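You operate a simulated robot arm through the tools that you are given. There is no shell and no other tool. Be economical: measure what you need, move in short steps, check, and stop when the job is done.

The job below is to be done with a simulated robot arm. You get a single attempt, and the scene is never put back.

TASK
Take the red brush from the top of the white table and put it on top of the relay carton.

Only the result counts: the job must be done as asked and must still hold three seconds after the hand-in. Knocking over, shifting, dropping, spilling or breaking anything else fails it.

THE ROBOT
A 7-joint arm with a two-finger parallel gripper, fixed in place. Base frame: the origin is at the foot of the arm, x ahead of it, y to its left, z up; the work surface is at about z = 0. Readings come in cm, degrees, newtons and seconds.
With the tool pointing down near the work surface it reaches from about 24 to 62 cm from the base axis. Its first joint turns from -66.0 to 66.0 degrees. Payload 2.6 kg.
The TCP is the grasp point between the finger pads, 3 cm short of the fingertips. In the tool frame z runs along the fingers and y along their closing line. Largest opening 9.4 cm; finger width 2.8, thickness 1; the body of the gripper, 5 by 9.6 cm, starts 5.5 cm behind the TCP.
Orientation is that of the tool frame in the base frame, as a unit quaternion [w, x, y, z]. With the fingers straight down and closing along the base's y, the tool's x points along the base's -x, its y along +y and its z along -z.

THE INTERFACE
- The arm moves only by the tool play_rows. Its argument "deltas" is a list that holds one entry, the list of rows, each a list of 4 numbers: the shift along the tool's x, y, z in units of 100 mm (1.0 is 100 mm), then the turn about the tool's z in units of 180 degrees (1.0 is 180 degrees). In form: [[[tx, ty, tz, twist], ...]]. A call has 1 to 8 rows; each row is the pose to reach, as a shift and turn from the pose commanded when the call began, along the tool's axes at that moment. "hand" is the gripper command, from -1 (fully open) to 1 (shut), values between in proportion, set as the call begins (left out, the last holds). A call with a number of a shift or a turn outside -1 to 1 is refused whole. Each row takes 0.2 s and may step no farther than 5 cm and 8.6 degrees from the row before; otherwise, or with a gripper value out of range, the whole call is refused. A pose out of reach is approached as far as the arm can. The call stops where the force on the tool passes 40 N (or 10 N more than at its start, if that is more) or the arm is blocked; 0.2 s more then pass. Each finger travels about 7.2 cm/s and halts on what it meets, pressing with about 34 N; the grip force reading is that of the motor and also rises with nothing between the fingers. The clock runs only during rows and for 0.2 s after the last one: add rows that repeat a pose to give the fingers time. The reply holds the time, the measured pose of the TCP, the force on the tool along the base axes, the opening and the grip force, in the units named above and with some noise, and new pictures: "views" is both (left out), scene, wrist or none.
- Cameras (640 x 400 px; columns grow to the right, rows downward): "scene" is fixed at [5.04, 43.71, 54.41]; the picture's right is [-0.60, -0.80, 0.00], its down [-0.52, 0.38, -0.77] and it looks along [0.62, -0.46, -0.64] (base axes); focal length 214 px, centre (320, 200). "wrist" rides on the gripper at [7.6, 1.4, -10.2] in the tool frame; the picture's right is [-0.18, 0.98, 0.00], its down [-0.75, -0.14, -0.64] and it looks along [-0.63, -0.12, 0.77] (tool axes); focal length 243 px, centre (320, 200). There is no depth. A picture from a camera that has moved, and an enlarged one, comes with that camera's place and axes in the base frame and with its lens. The place of the scene camera against the robot may be out by one fixed shift of up to 2.5 cm in any direction.
- enlarge(camera, box): a new picture of the part [left, top, right, bottom] of that camera's present view, enlarged. No time passes.
- finish_job(): hands the job in; it is judged then, once.

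Work in short steps. Places have to be worked out from the pictures, the camera data and where the tool is seen: move nearer, look again, correct. Check each grasp and each placing, and mend what went wrong. You have 90 turns and 170 pictures in all, those below and enlarged ones among them. Open the gripper and draw the arm clear of the work before you hand the job in, unless the task says otherwise; then end with one line.

The tools are called as name(argument=value, ...) on one line, values as JSON. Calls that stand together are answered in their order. play_rows: Moves the arm, as the interface text tells. Its arguments: {"type":"object","properties":{"deltas":{"type":"array","items":{"type":"array","items":{"type":"array","items":{"type":"number"}}}},"hand":{"type":"number"},"views":{"type":"string","enum":["both","scene","wrist","none"]}},"required":["deltas"]} The other tools are called the same way: enlarge (camera, box) takes an enlarged picture of a part of a camera's view; finish_job () hands the job in.

At the start:

```text
clock: 0.0
eef_pos: [18.37, 23.19, 44.99]
ee_rot: [0.0, 0.0, 1.0, 0.0]
wrist_force: [-0.4, -0.1, 0.4]
grip_width: 9.39
grip_force: 0.0
```

scene: 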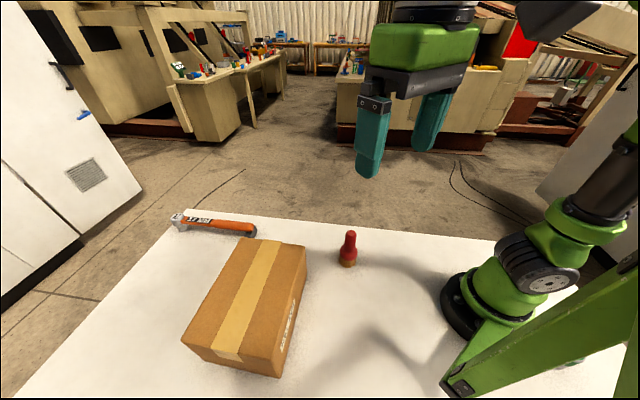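
wrist: 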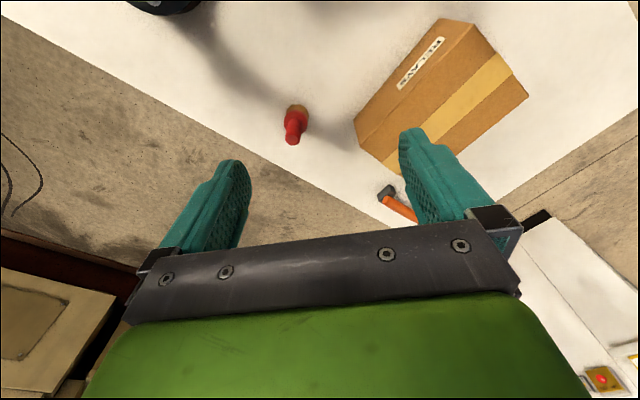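

I judge the brush to stand near (29, 16), upright, about 12 cm tall, with the carton further to the +y side. I enlarge both views to measure them.

enlarge(camera="scene", box=[160, 200, 400, 390])

enlarge(camera="wrist", box=[260, 0, 560, 190])

```text
2.11 times, centred on (280, 295) of scene
camera zoom: at [5.04, 43.71, 54.41], right [-0.6, -0.8, 0.0], down [-0.52, 0.38, -0.77], along [0.62, -0.46, -0.64], focal length 452 px, centre (404, 0)
```

zoom: 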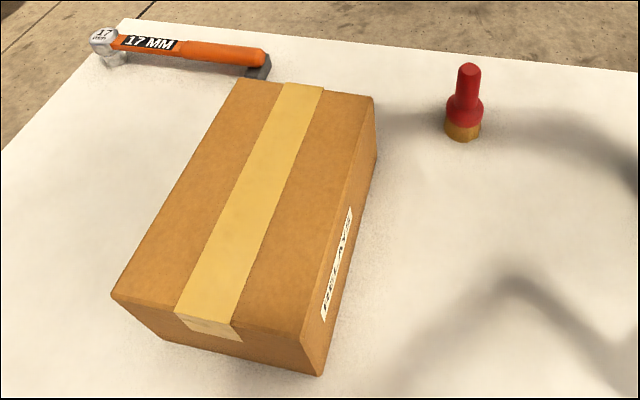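

```text
2.11 times, centred on (410, 95) of wrist
camera zoom: at [10.77, 24.58, 55.23], right [0.18, 0.98, 0.0], down [0.75, -0.14, 0.64], along [0.63, -0.12, -0.77], focal length 511 px, centre (130, 421)
```

zoom: 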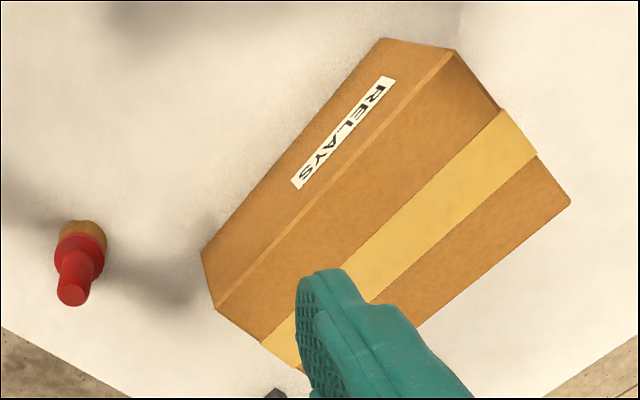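

The brush stands at about (29.6, 15.7), with a handle roughly 2.5 cm thick from z 7 to 13. The carton's top is at about z 12.5, centred near (32, 42). I move to above the brush.

play_rows(deltas=[[[-0.15, -0.125, 0.25, 0], [-0.3, -0.25, 0.5, 0], [-0.45, -0.375, 0.75, 0], [-0.6, -0.5, 1.0, 0], [-0.85, -0.65, 1.0, 0], [-0.95, -0.75, 1.0, 0], [-0.95, -0.75, 1.0, 0]]], hand=-1)

```text
clock: 1.6
eef_pos: [27.96, 15.74, 34.85]
ee_rot: [0.001, -0.001, 1.0, 0.0]
wrist_force: [0.5, 0.3, 0.4]
grip_width: 9.42
grip_force: 0.1
camera wrist: at [20.26, 17.11, 45.17], right [0.18, 0.98, 0.0], down [0.75, -0.14, 0.64], along [0.63, -0.12, -0.77], focal length 243 px, centre (320, 200)
```

scene: 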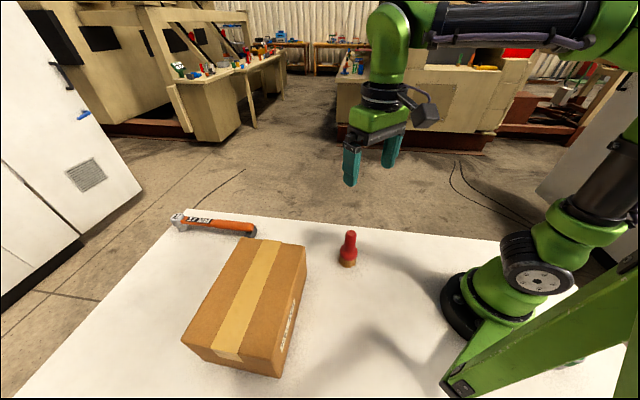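
wrist: 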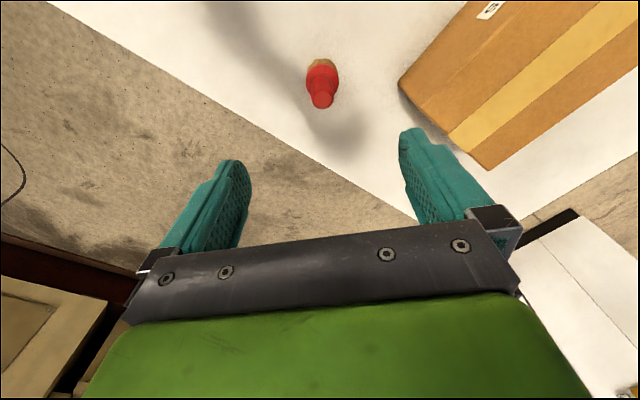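

The newest wrist view puts the brush near (30.1, 15.5), top at about z 13. I go lower above it and look again.

play_rows(deltas=[[[-0.1, -0.01, 0.4, 0], [-0.2, -0.02, 0.8, 0], [-0.21, -0.02, 1.0, 0], [-0.21, -0.02, 1.0, 0], [-0.21, -0.02, 1.0, 0]]])

```text
clock: 2.8
eef_pos: [29.83, 15.45, 24.93]
ee_rot: [-0.001, 0.0, 1.0, 0.0]
wrist_force: [0.0, 0.0, 0.5]
grip_width: 9.4
grip_force: 0.0
camera wrist: at [22.24, 16.77, 35.16], right [0.18, 0.98, 0.0], down [0.75, -0.14, 0.64], along [0.63, -0.12, -0.77], focal length 243 px, centre (320, 200)
```

scene: 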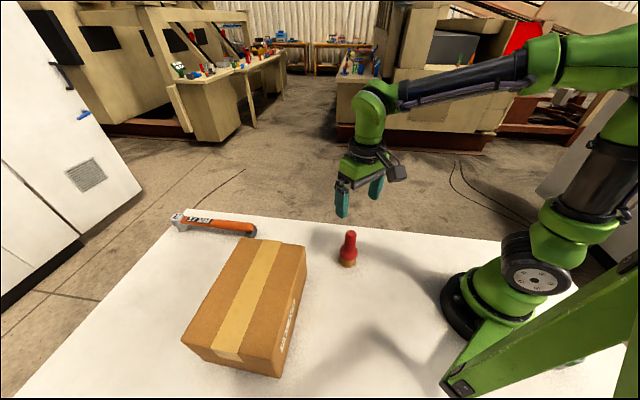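
wrist: 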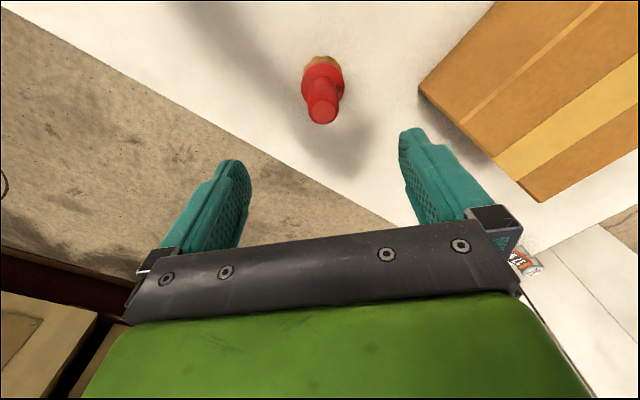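

The brush top is at about (29.9, 15.55), so it's centred between the fingers. I descend to z ≈ 15 and check.

play_rows(deltas=[[[0, 0.01, 0.35, 0], [0, 0.01, 0.65, 0], [0, 0.01, 0.95, 0], [0, 0.01, 0.95, 0]]])

enlarge(camera="scene", box=[280, 160, 440, 290])

```text
clock: 3.8
eef_pos: [29.99, 15.5, 15.55]
ee_rot: [0.0, 0.001, 1.0, 0.0]
wrist_force: [-0.4, 0.7, -0.3]
grip_width: 9.42
grip_force: 0.2
camera wrist: at [22.31, 16.94, 25.87], right [0.18, 0.98, 0.0], down [0.75, -0.14, 0.64], along [0.63, -0.12, -0.77], focal length 243 px, centre (320, 200)
```

scene: 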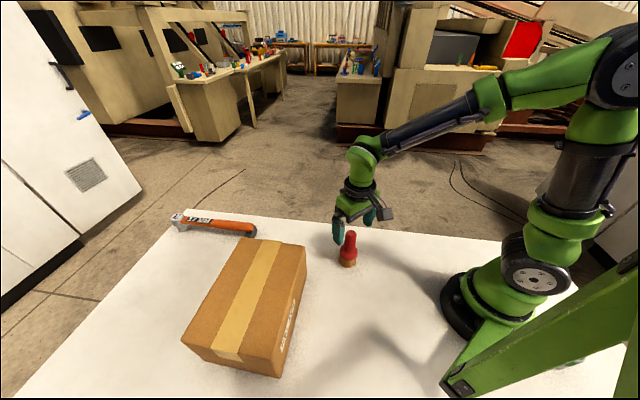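
wrist: 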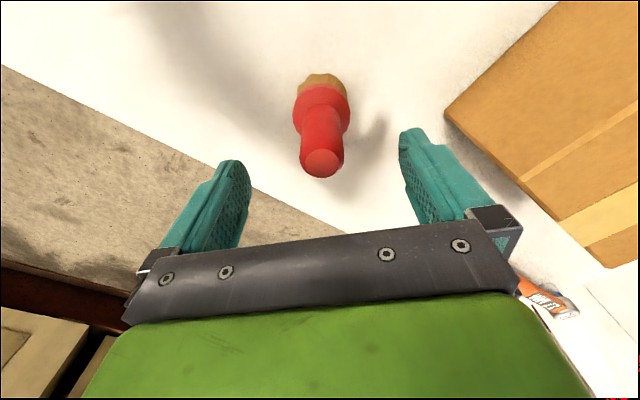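

```text
3.08 times, centred on (360, 225) of scene
camera zoom: at [5.04, 43.71, 54.41], right [-0.6, -0.8, 0.0], down [-0.52, 0.38, -0.77], along [0.62, -0.46, -0.64], focal length 660 px, centre (197, 123)
```

zoom: 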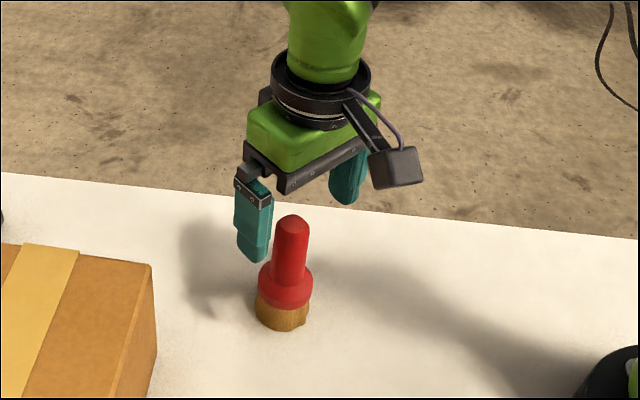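

The handle axis is at about x 29.4, y 15.65, with the top at z ≈ 14 and the collar at about 6. I descend to z ≈ 10.6, where the palm stays clear at 16 and the fingertips sit above the collar.

play_rows(deltas=[[[0.05, 0.015, 0.25, 0], [0.05, 0.015, 0.48, 0], [0.05, 0.015, 0.48, 0], [0.05, 0.015, 0.48, 0]]])

enlarge(camera="scene", box=[280, 160, 440, 290])

```text
clock: 4.8
eef_pos: [29.48, 15.96, 10.6]
ee_rot: [0.0, 0.0, 1.0, 0.0]
wrist_force: [0.2, 0.2, 0.2]
grip_width: 9.42
grip_force: 0.1
camera wrist: at [21.9, 17.23, 20.91], right [0.18, 0.98, 0.0], down [0.75, -0.14, 0.64], along [0.63, -0.12, -0.77], focal length 243 px, centre (320, 200)
```

scene: 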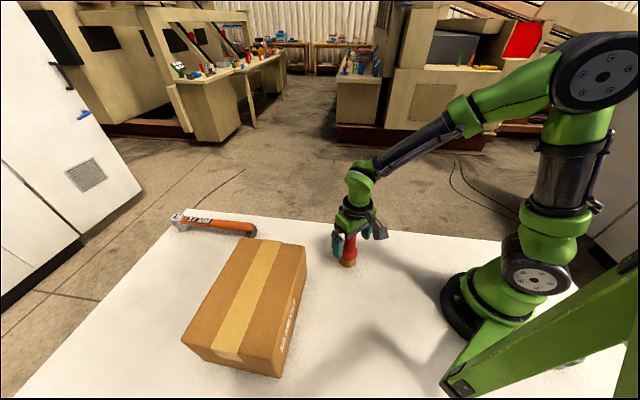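
wrist: 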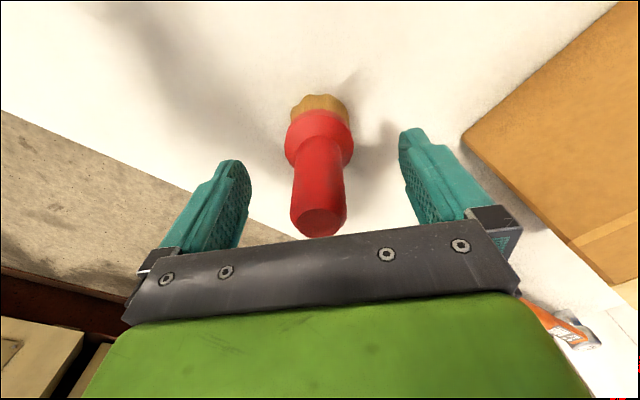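

```text
3.08 times, centred on (360, 225) of scene
camera zoom: at [5.04, 43.71, 54.41], right [-0.6, -0.8, 0.0], down [-0.52, 0.38, -0.77], along [0.62, -0.46, -0.64], focal length 660 px, centre (197, 123)
```

zoom: 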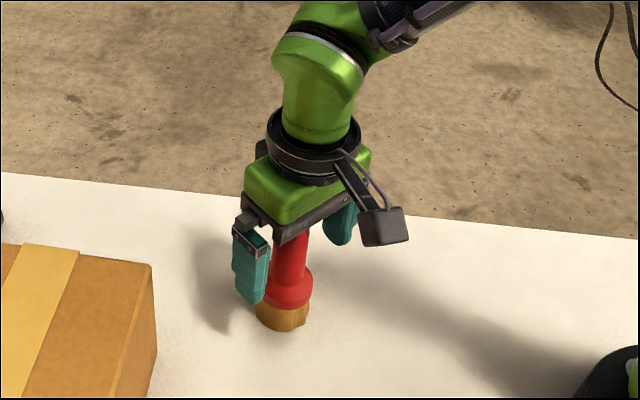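

The handle sits centred between the fingers to within 1–2 mm. I close the gripper in place.

play_rows(deltas=[[[0, 0, 0, 0], [0, 0, 0, 0], [0, 0, 0, 0], [0, 0, 0, 0], [0, 0, 0, 0]]], hand=1, views="wrist")

```text
clock: 6.0
eef_pos: [29.49, 15.82, 10.59]
ee_rot: [-0.001, 0.0, 1.0, 0.0]
wrist_force: [-0.2, -0.4, 1.2]
grip_width: 3.3
grip_force: 33.7
camera wrist: at [21.9, 17.23, 20.93], right [0.18, 0.98, 0.0], down [0.75, -0.14, 0.64], along [0.63, -0.12, -0.77], focal length 243 px, centre (320, 200)
```

wrist: 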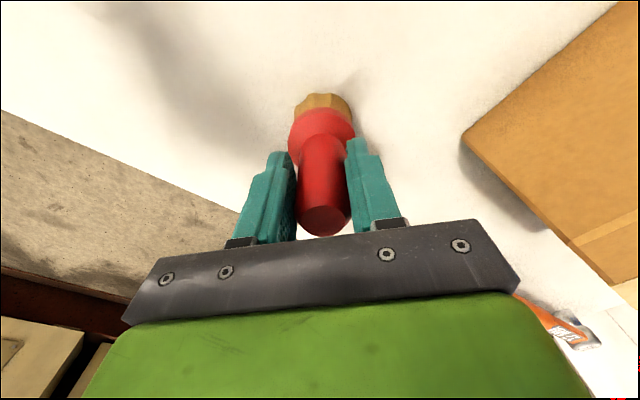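

The grip holds at 3.3 cm. I lift slowly at first, then higher, and check.

play_rows(deltas=[[[0, 0, -0.1, 0], [0, 0, -0.3, 0], [0, 0, -0.6, 0], [0, 0, -0.9, 0], [0, 0, -1.0, 0], [0, 0, -1.0, 0]]])

```text
clock: 7.4
eef_pos: [29.4, 15.83, 20.59]
ee_rot: [0.001, 0.0, 1.0, 0.0]
wrist_force: [-0.6, 0.1, -0.6]
grip_width: 3.31
grip_force: 33.9
camera wrist: at [21.8, 17.16, 30.84], right [0.18, 0.98, 0.0], down [0.75, -0.14, 0.64], along [0.63, -0.12, -0.77], focal length 243 px, centre (320, 200)
```

scene: 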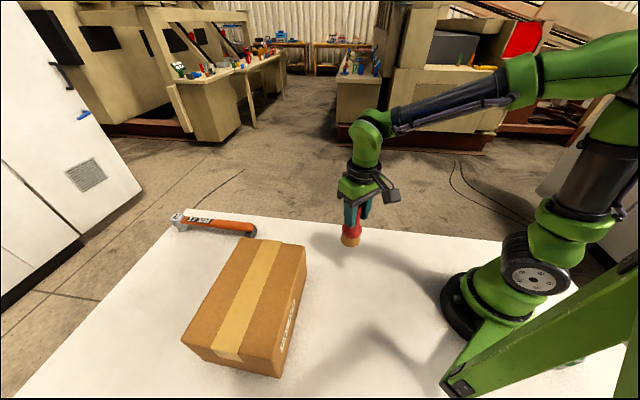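
wrist: 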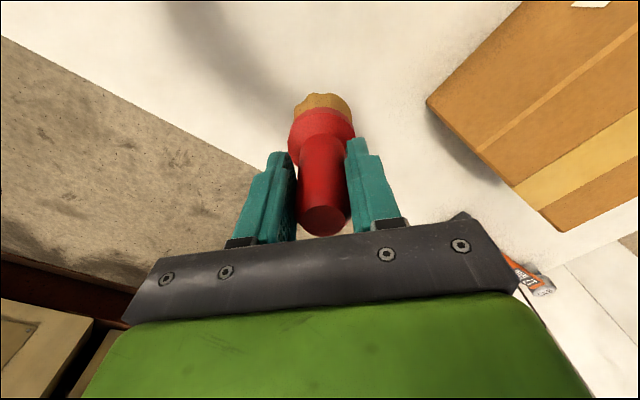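

The brush is held firmly, with its bottom about 10.6 cm below the TCP. I raise it further so it will clear the carton with room to spare.

play_rows(deltas=[[[0, 0, -0.3, 0], [0, 0, -0.6, 0], [0, 0, -0.9, 0], [-0.0, 0.3, -0.9, 0], [0, 0.6, -0.9, 0], [0, 0.9, -0.9, 0], [0, 0.9, -0.9, 0]]])

```text
clock: 9.0
eef_pos: [29.52, 25.01, 29.64]
ee_rot: [0.001, 0.0, 1.0, 0.001]
wrist_force: [-0.9, 0.3, -1.4]
grip_width: 3.32
grip_force: 34.4
camera wrist: at [21.91, 26.4, 39.94], right [0.18, 0.98, 0.0], down [0.75, -0.14, 0.64], along [0.63, -0.12, -0.77], focal length 243 px, centre (320, 200)
```

scene: 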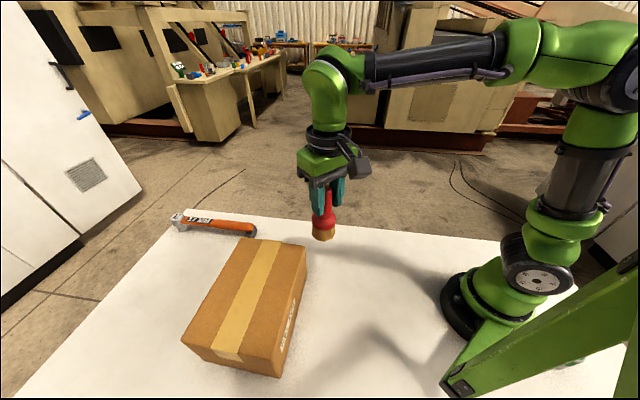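
wrist: 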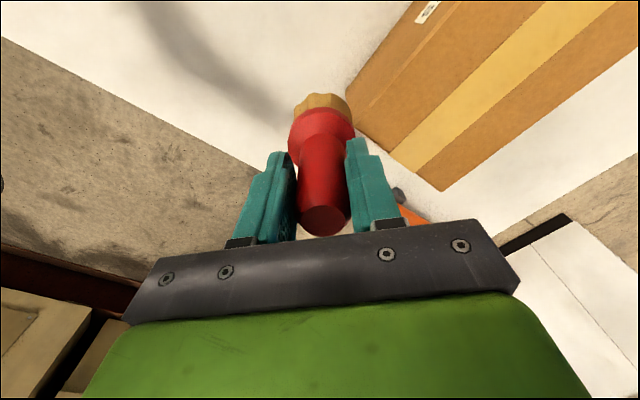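

Next I move over the carton in two stages toward about (30.5, 40).

play_rows(deltas=[[[-0.03, 0.3, 0, 0], [-0.06, 0.6, 0, 0], [-0.08, 0.9, 0, 0], [-0.08, 0.9, 0, 0]]], views="none")

play_rows(deltas=[[[-0.02, 0.3, 0, 0], [-0.03, 0.6, 0, 0], [-0.03, 0.6, 0, 0], [-0.03, 0.6, 0, 0]]])

```text
clock: 10.0
eef_pos: [30.32, 33.77, 29.63]
ee_rot: [0.0, 0.001, 1.0, 0.0]
wrist_force: [0.0, -0.2, -0.5]
grip_width: 3.29
grip_force: 33.8
```

```text
clock: 11.0
eef_pos: [30.54, 39.69, 29.64]
ee_rot: [0.0, 0.0, 1.0, 0.0]
wrist_force: [0.2, 0.2, -0.5]
grip_width: 3.31
grip_force: 33.9
camera wrist: at [23.02, 41.16, 39.9], right [0.18, 0.98, 0.0], down [0.75, -0.14, 0.64], along [0.63, -0.12, -0.77], focal length 243 px, centre (320, 200)
```

scene: 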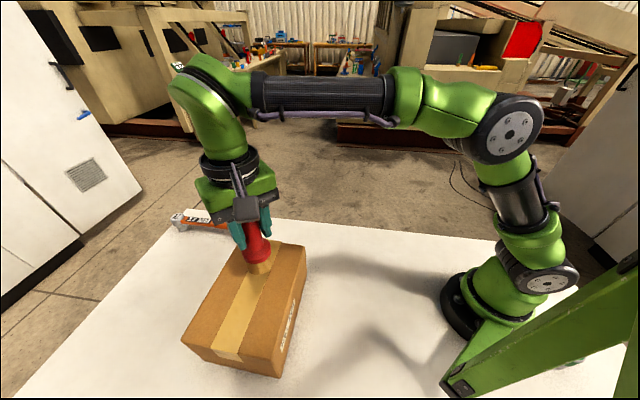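
wrist: 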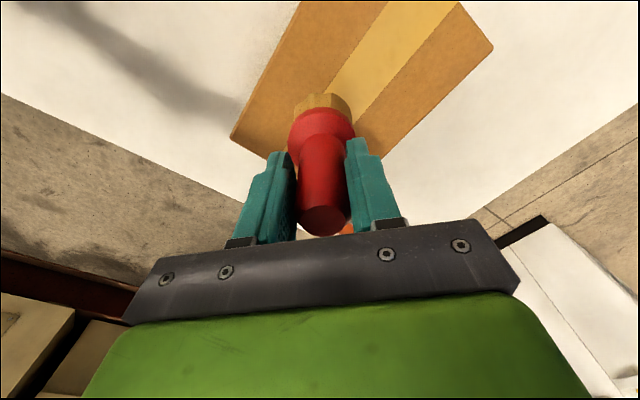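

The carton corners agree with my estimate, and its top centre is at about (31.7, 42.4). I shift onto the centre and lower to z ≈ 25, leaving the brush about 2 cm above the top.

play_rows(deltas=[[[-0.1, 0.24, 0, 0], [-0.1, 0.24, 0.2, 0], [-0.1, 0.24, 0.4, 0], [-0.1, 0.24, 0.45, 0], [-0.1, 0.24, 0.45, 0]]])

enlarge(camera="scene", box=[170, 200, 330, 310])

```text
clock: 12.2
eef_pos: [31.54, 42.12, 25.15]
ee_rot: [-0.001, 0.001, 1.0, 0.0]
wrist_force: [-0.5, 0.0, -0.8]
grip_width: 3.35
grip_force: 33.9
camera wrist: at [24.03, 43.54, 35.41], right [0.18, 0.98, 0.0], down [0.75, -0.14, 0.64], along [0.63, -0.12, -0.77], focal length 243 px, centre (320, 200)
```

scene: 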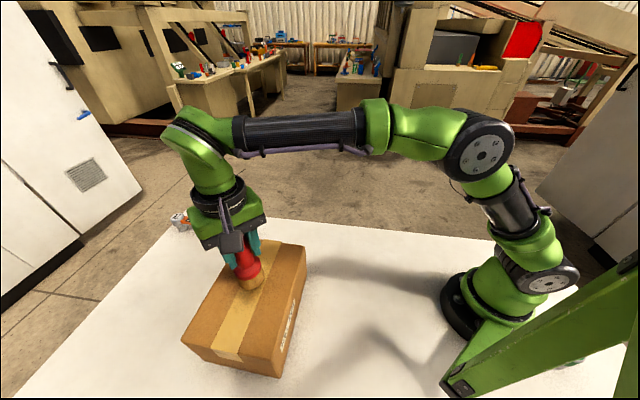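
wrist: 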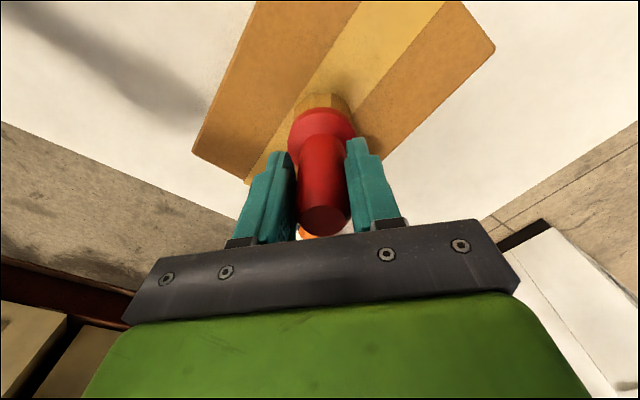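

```text
3.64 times, centred on (250, 255) of scene
camera zoom: at [5.04, 43.71, 54.41], right [-0.6, -0.8, 0.0], down [-0.52, 0.38, -0.77], along [0.62, -0.46, -0.64], focal length 780 px, centre (574, 0)
```

zoom: 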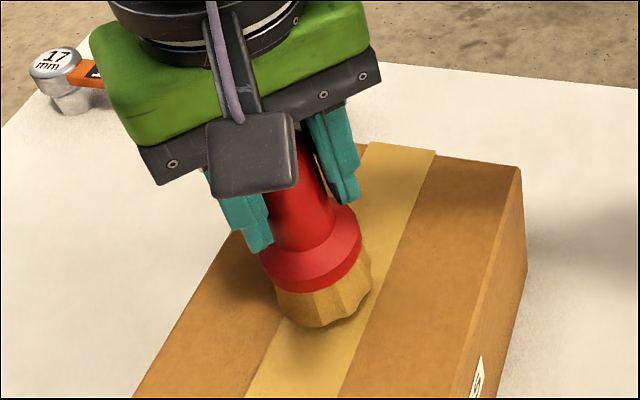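

The brush hangs over the tape line, about 1–2 cm above the top. I lower in small steps and watch the vertical force.

play_rows(deltas=[[[0, 0, 0.04, 0], [0, 0, 0.08, 0], [0, 0, 0.08, 0]]], views="none")

play_rows(deltas=[[[0, 0, 0.02, 0], [0, 0, 0.04, 0], [0, 0, 0.04, 0]]], views="scene")

enlarge(camera="scene", box=[170, 200, 330, 310])

```text
clock: 13.0
eef_pos: [31.57, 42.06, 24.41]
ee_rot: [0.0, 0.0, 1.0, 0.0]
wrist_force: [0.6, 0.6, -1.0]
grip_width: 3.28
grip_force: 34.1
```

```text
clock: 13.8
eef_pos: [31.47, 42.12, 24.0]
ee_rot: [0.0, 0.0, 1.0, 0.0]
wrist_force: [0.1, 0.1, -0.2]
grip_width: 3.32
grip_force: 34.3
```

scene: 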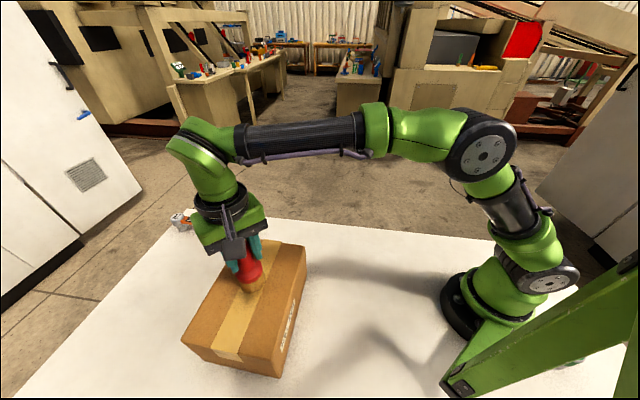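

```text
3.64 times, centred on (250, 255) of scene
camera zoom: at [5.04, 43.71, 54.41], right [-0.6, -0.8, 0.0], down [-0.52, 0.38, -0.77], along [0.62, -0.46, -0.64], focal length 780 px, centre (574, 0)
```

zoom: 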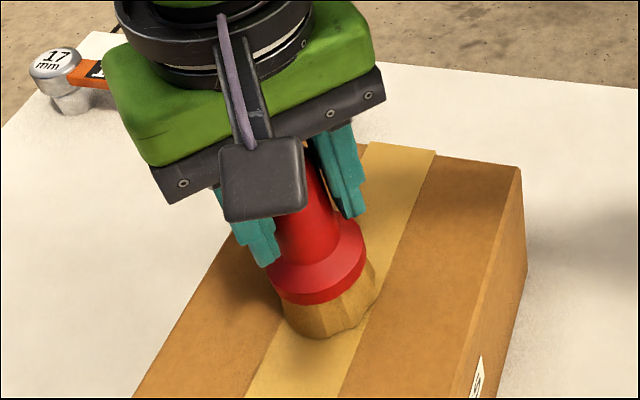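

There is no contact yet at z 24.0, though the contact shadow is closing. I continue in 2–3 mm steps.

play_rows(deltas=[[[0, 0, 0.015, 0], [0, 0, 0.03, 0], [0, 0, 0.03, 0]]], views="none")

play_rows(deltas=[[[0, 0, 0.01, 0], [0, 0, 0.02, 0], [0, 0, 0.02, 0]]], views="none")

```text
clock: 14.6
eef_pos: [31.53, 42.16, 23.74]
ee_rot: [-0.001, 0.0, 1.0, 0.0]
wrist_force: [0.6, 0.4, -1.2]
grip_width: 3.28
grip_force: 34.1
```

```text
clock: 15.4
eef_pos: [31.5, 42.08, 23.65]
ee_rot: [0.001, 0.0, 1.0, 0.002]
wrist_force: [0.3, -0.8, 9.4]
grip_width: 3.27
grip_force: 34.0
```

The upward force has risen to 9.4 N, so the brush is resting on the carton. I open the gripper in place.

play_rows(deltas=[[[0, 0, 0, 0], [0, 0, 0, 0], [0, 0, 0, 0], [0, 0, 0, 0]]], hand=-1)

enlarge(camera="scene", box=[170, 200, 330, 310])

```text
clock: 16.4
eef_pos: [31.58, 42.08, 23.44]
ee_rot: [0.0, 0.0, 1.0, 0.0]
wrist_force: [-0.6, -0.5, -0.6]
grip_width: 9.43
grip_force: 0.0
camera wrist: at [23.96, 43.5, 33.78], right [0.18, 0.98, 0.0], down [0.75, -0.14, 0.64], along [0.63, -0.12, -0.77], focal length 243 px, centre (320, 200)
```

scene: 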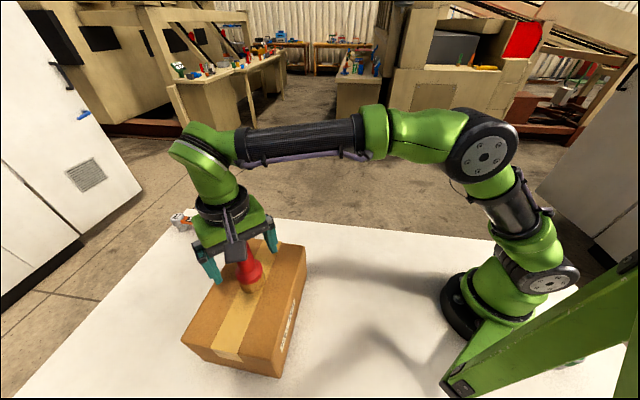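
wrist: 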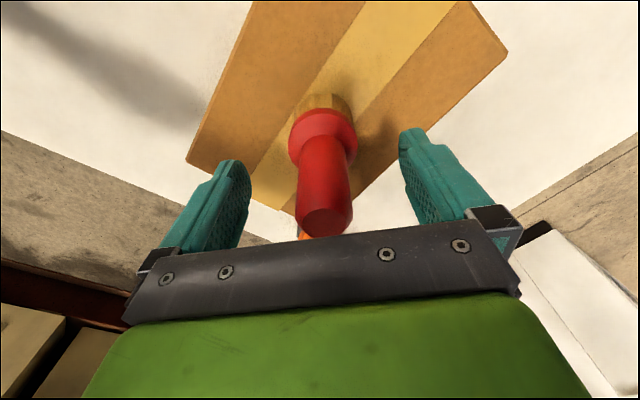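

```text
3.64 times, centred on (250, 255) of scene
camera zoom: at [5.04, 43.71, 54.41], right [-0.6, -0.8, 0.0], down [-0.52, 0.38, -0.77], along [0.62, -0.46, -0.64], focal length 780 px, centre (574, 0)
```

zoom: 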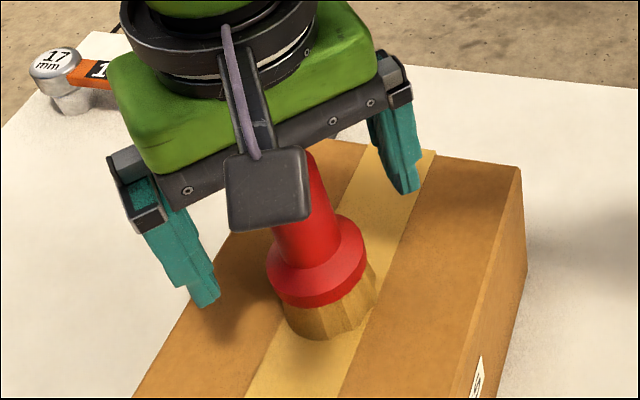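

The brush stands free on the carton between the open fingers. I go straight up, then draw the arm back toward the start.

play_rows(deltas=[[[0, 0, -0.2, 0], [0, 0, -0.5, 0], [0, 0, -0.8, 0], [0, 0, -1.0, 0], [0, 0, -1.0, 0]]], views="none")

play_rows(deltas=[[[0.15, -0.3, -0.2, 0], [0.3, -0.6, -0.4, 0], [0.45, -0.9, -0.5, 0], [0.5, -1.0, -0.5, 0], [0.5, -1.0, -0.5, 0]]])

enlarge(camera="scene", box=[160, 190, 400, 390])

```text
clock: 17.6
eef_pos: [31.44, 42.09, 33.65]
ee_rot: [-0.001, 0.0, 1.0, 0.0]
wrist_force: [0.4, 0.5, -0.4]
grip_width: 9.44
grip_force: 0.1
```

```text
clock: 18.8
eef_pos: [26.38, 31.99, 38.52]
ee_rot: [0.0, 0.0, 1.0, 0.0]
wrist_force: [-0.6, 0.3, 0.1]
grip_width: 9.4
grip_force: 0.0
camera wrist: at [18.82, 33.39, 48.79], right [0.18, 0.98, 0.0], down [0.75, -0.14, 0.64], along [0.63, -0.12, -0.77], focal length 243 px, centre (320, 200)
```

scene: 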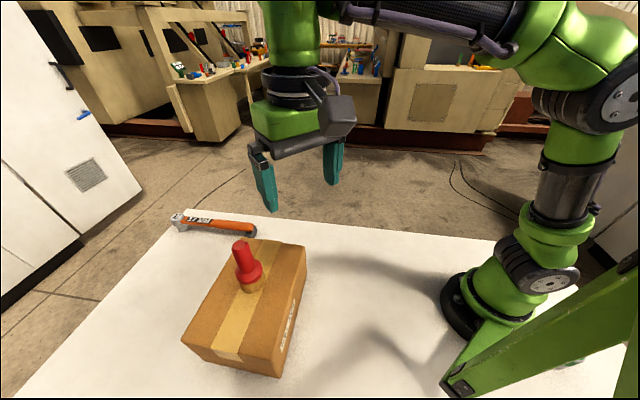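
wrist: 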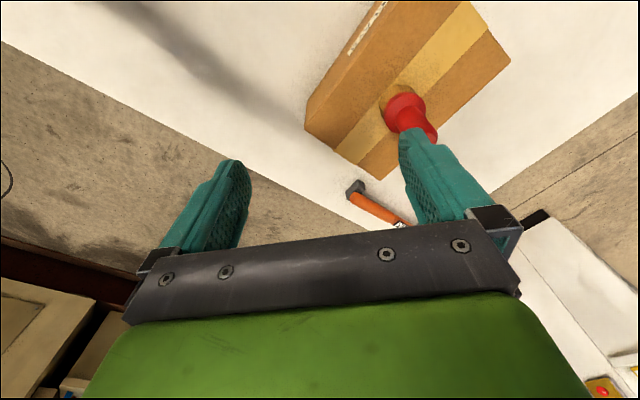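

```text
2.00 times, centred on (280, 290) of scene
camera zoom: at [5.04, 43.71, 54.41], right [-0.6, -0.8, 0.0], down [-0.52, 0.38, -0.77], along [0.62, -0.46, -0.64], focal length 429 px, centre (400, 20)
```

zoom: 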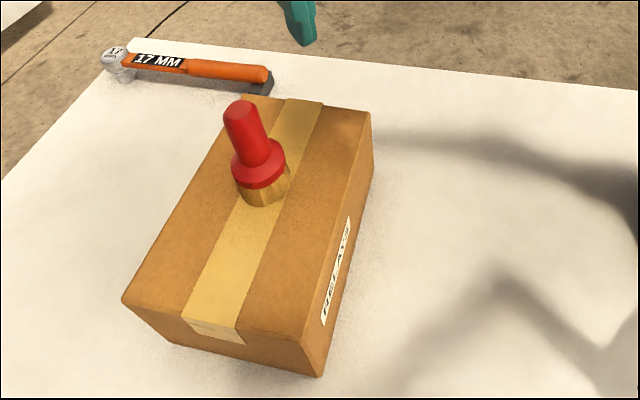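

The brush stands upright and steady on the carton, the carton and hammer haven't moved, and the arm is clear. I hand the job in.

finish_job()

```text
The job is handed in.
```

The red brush is standing upright on top of the relay carton, the arm is clear with the gripper open, and the job is handed in.
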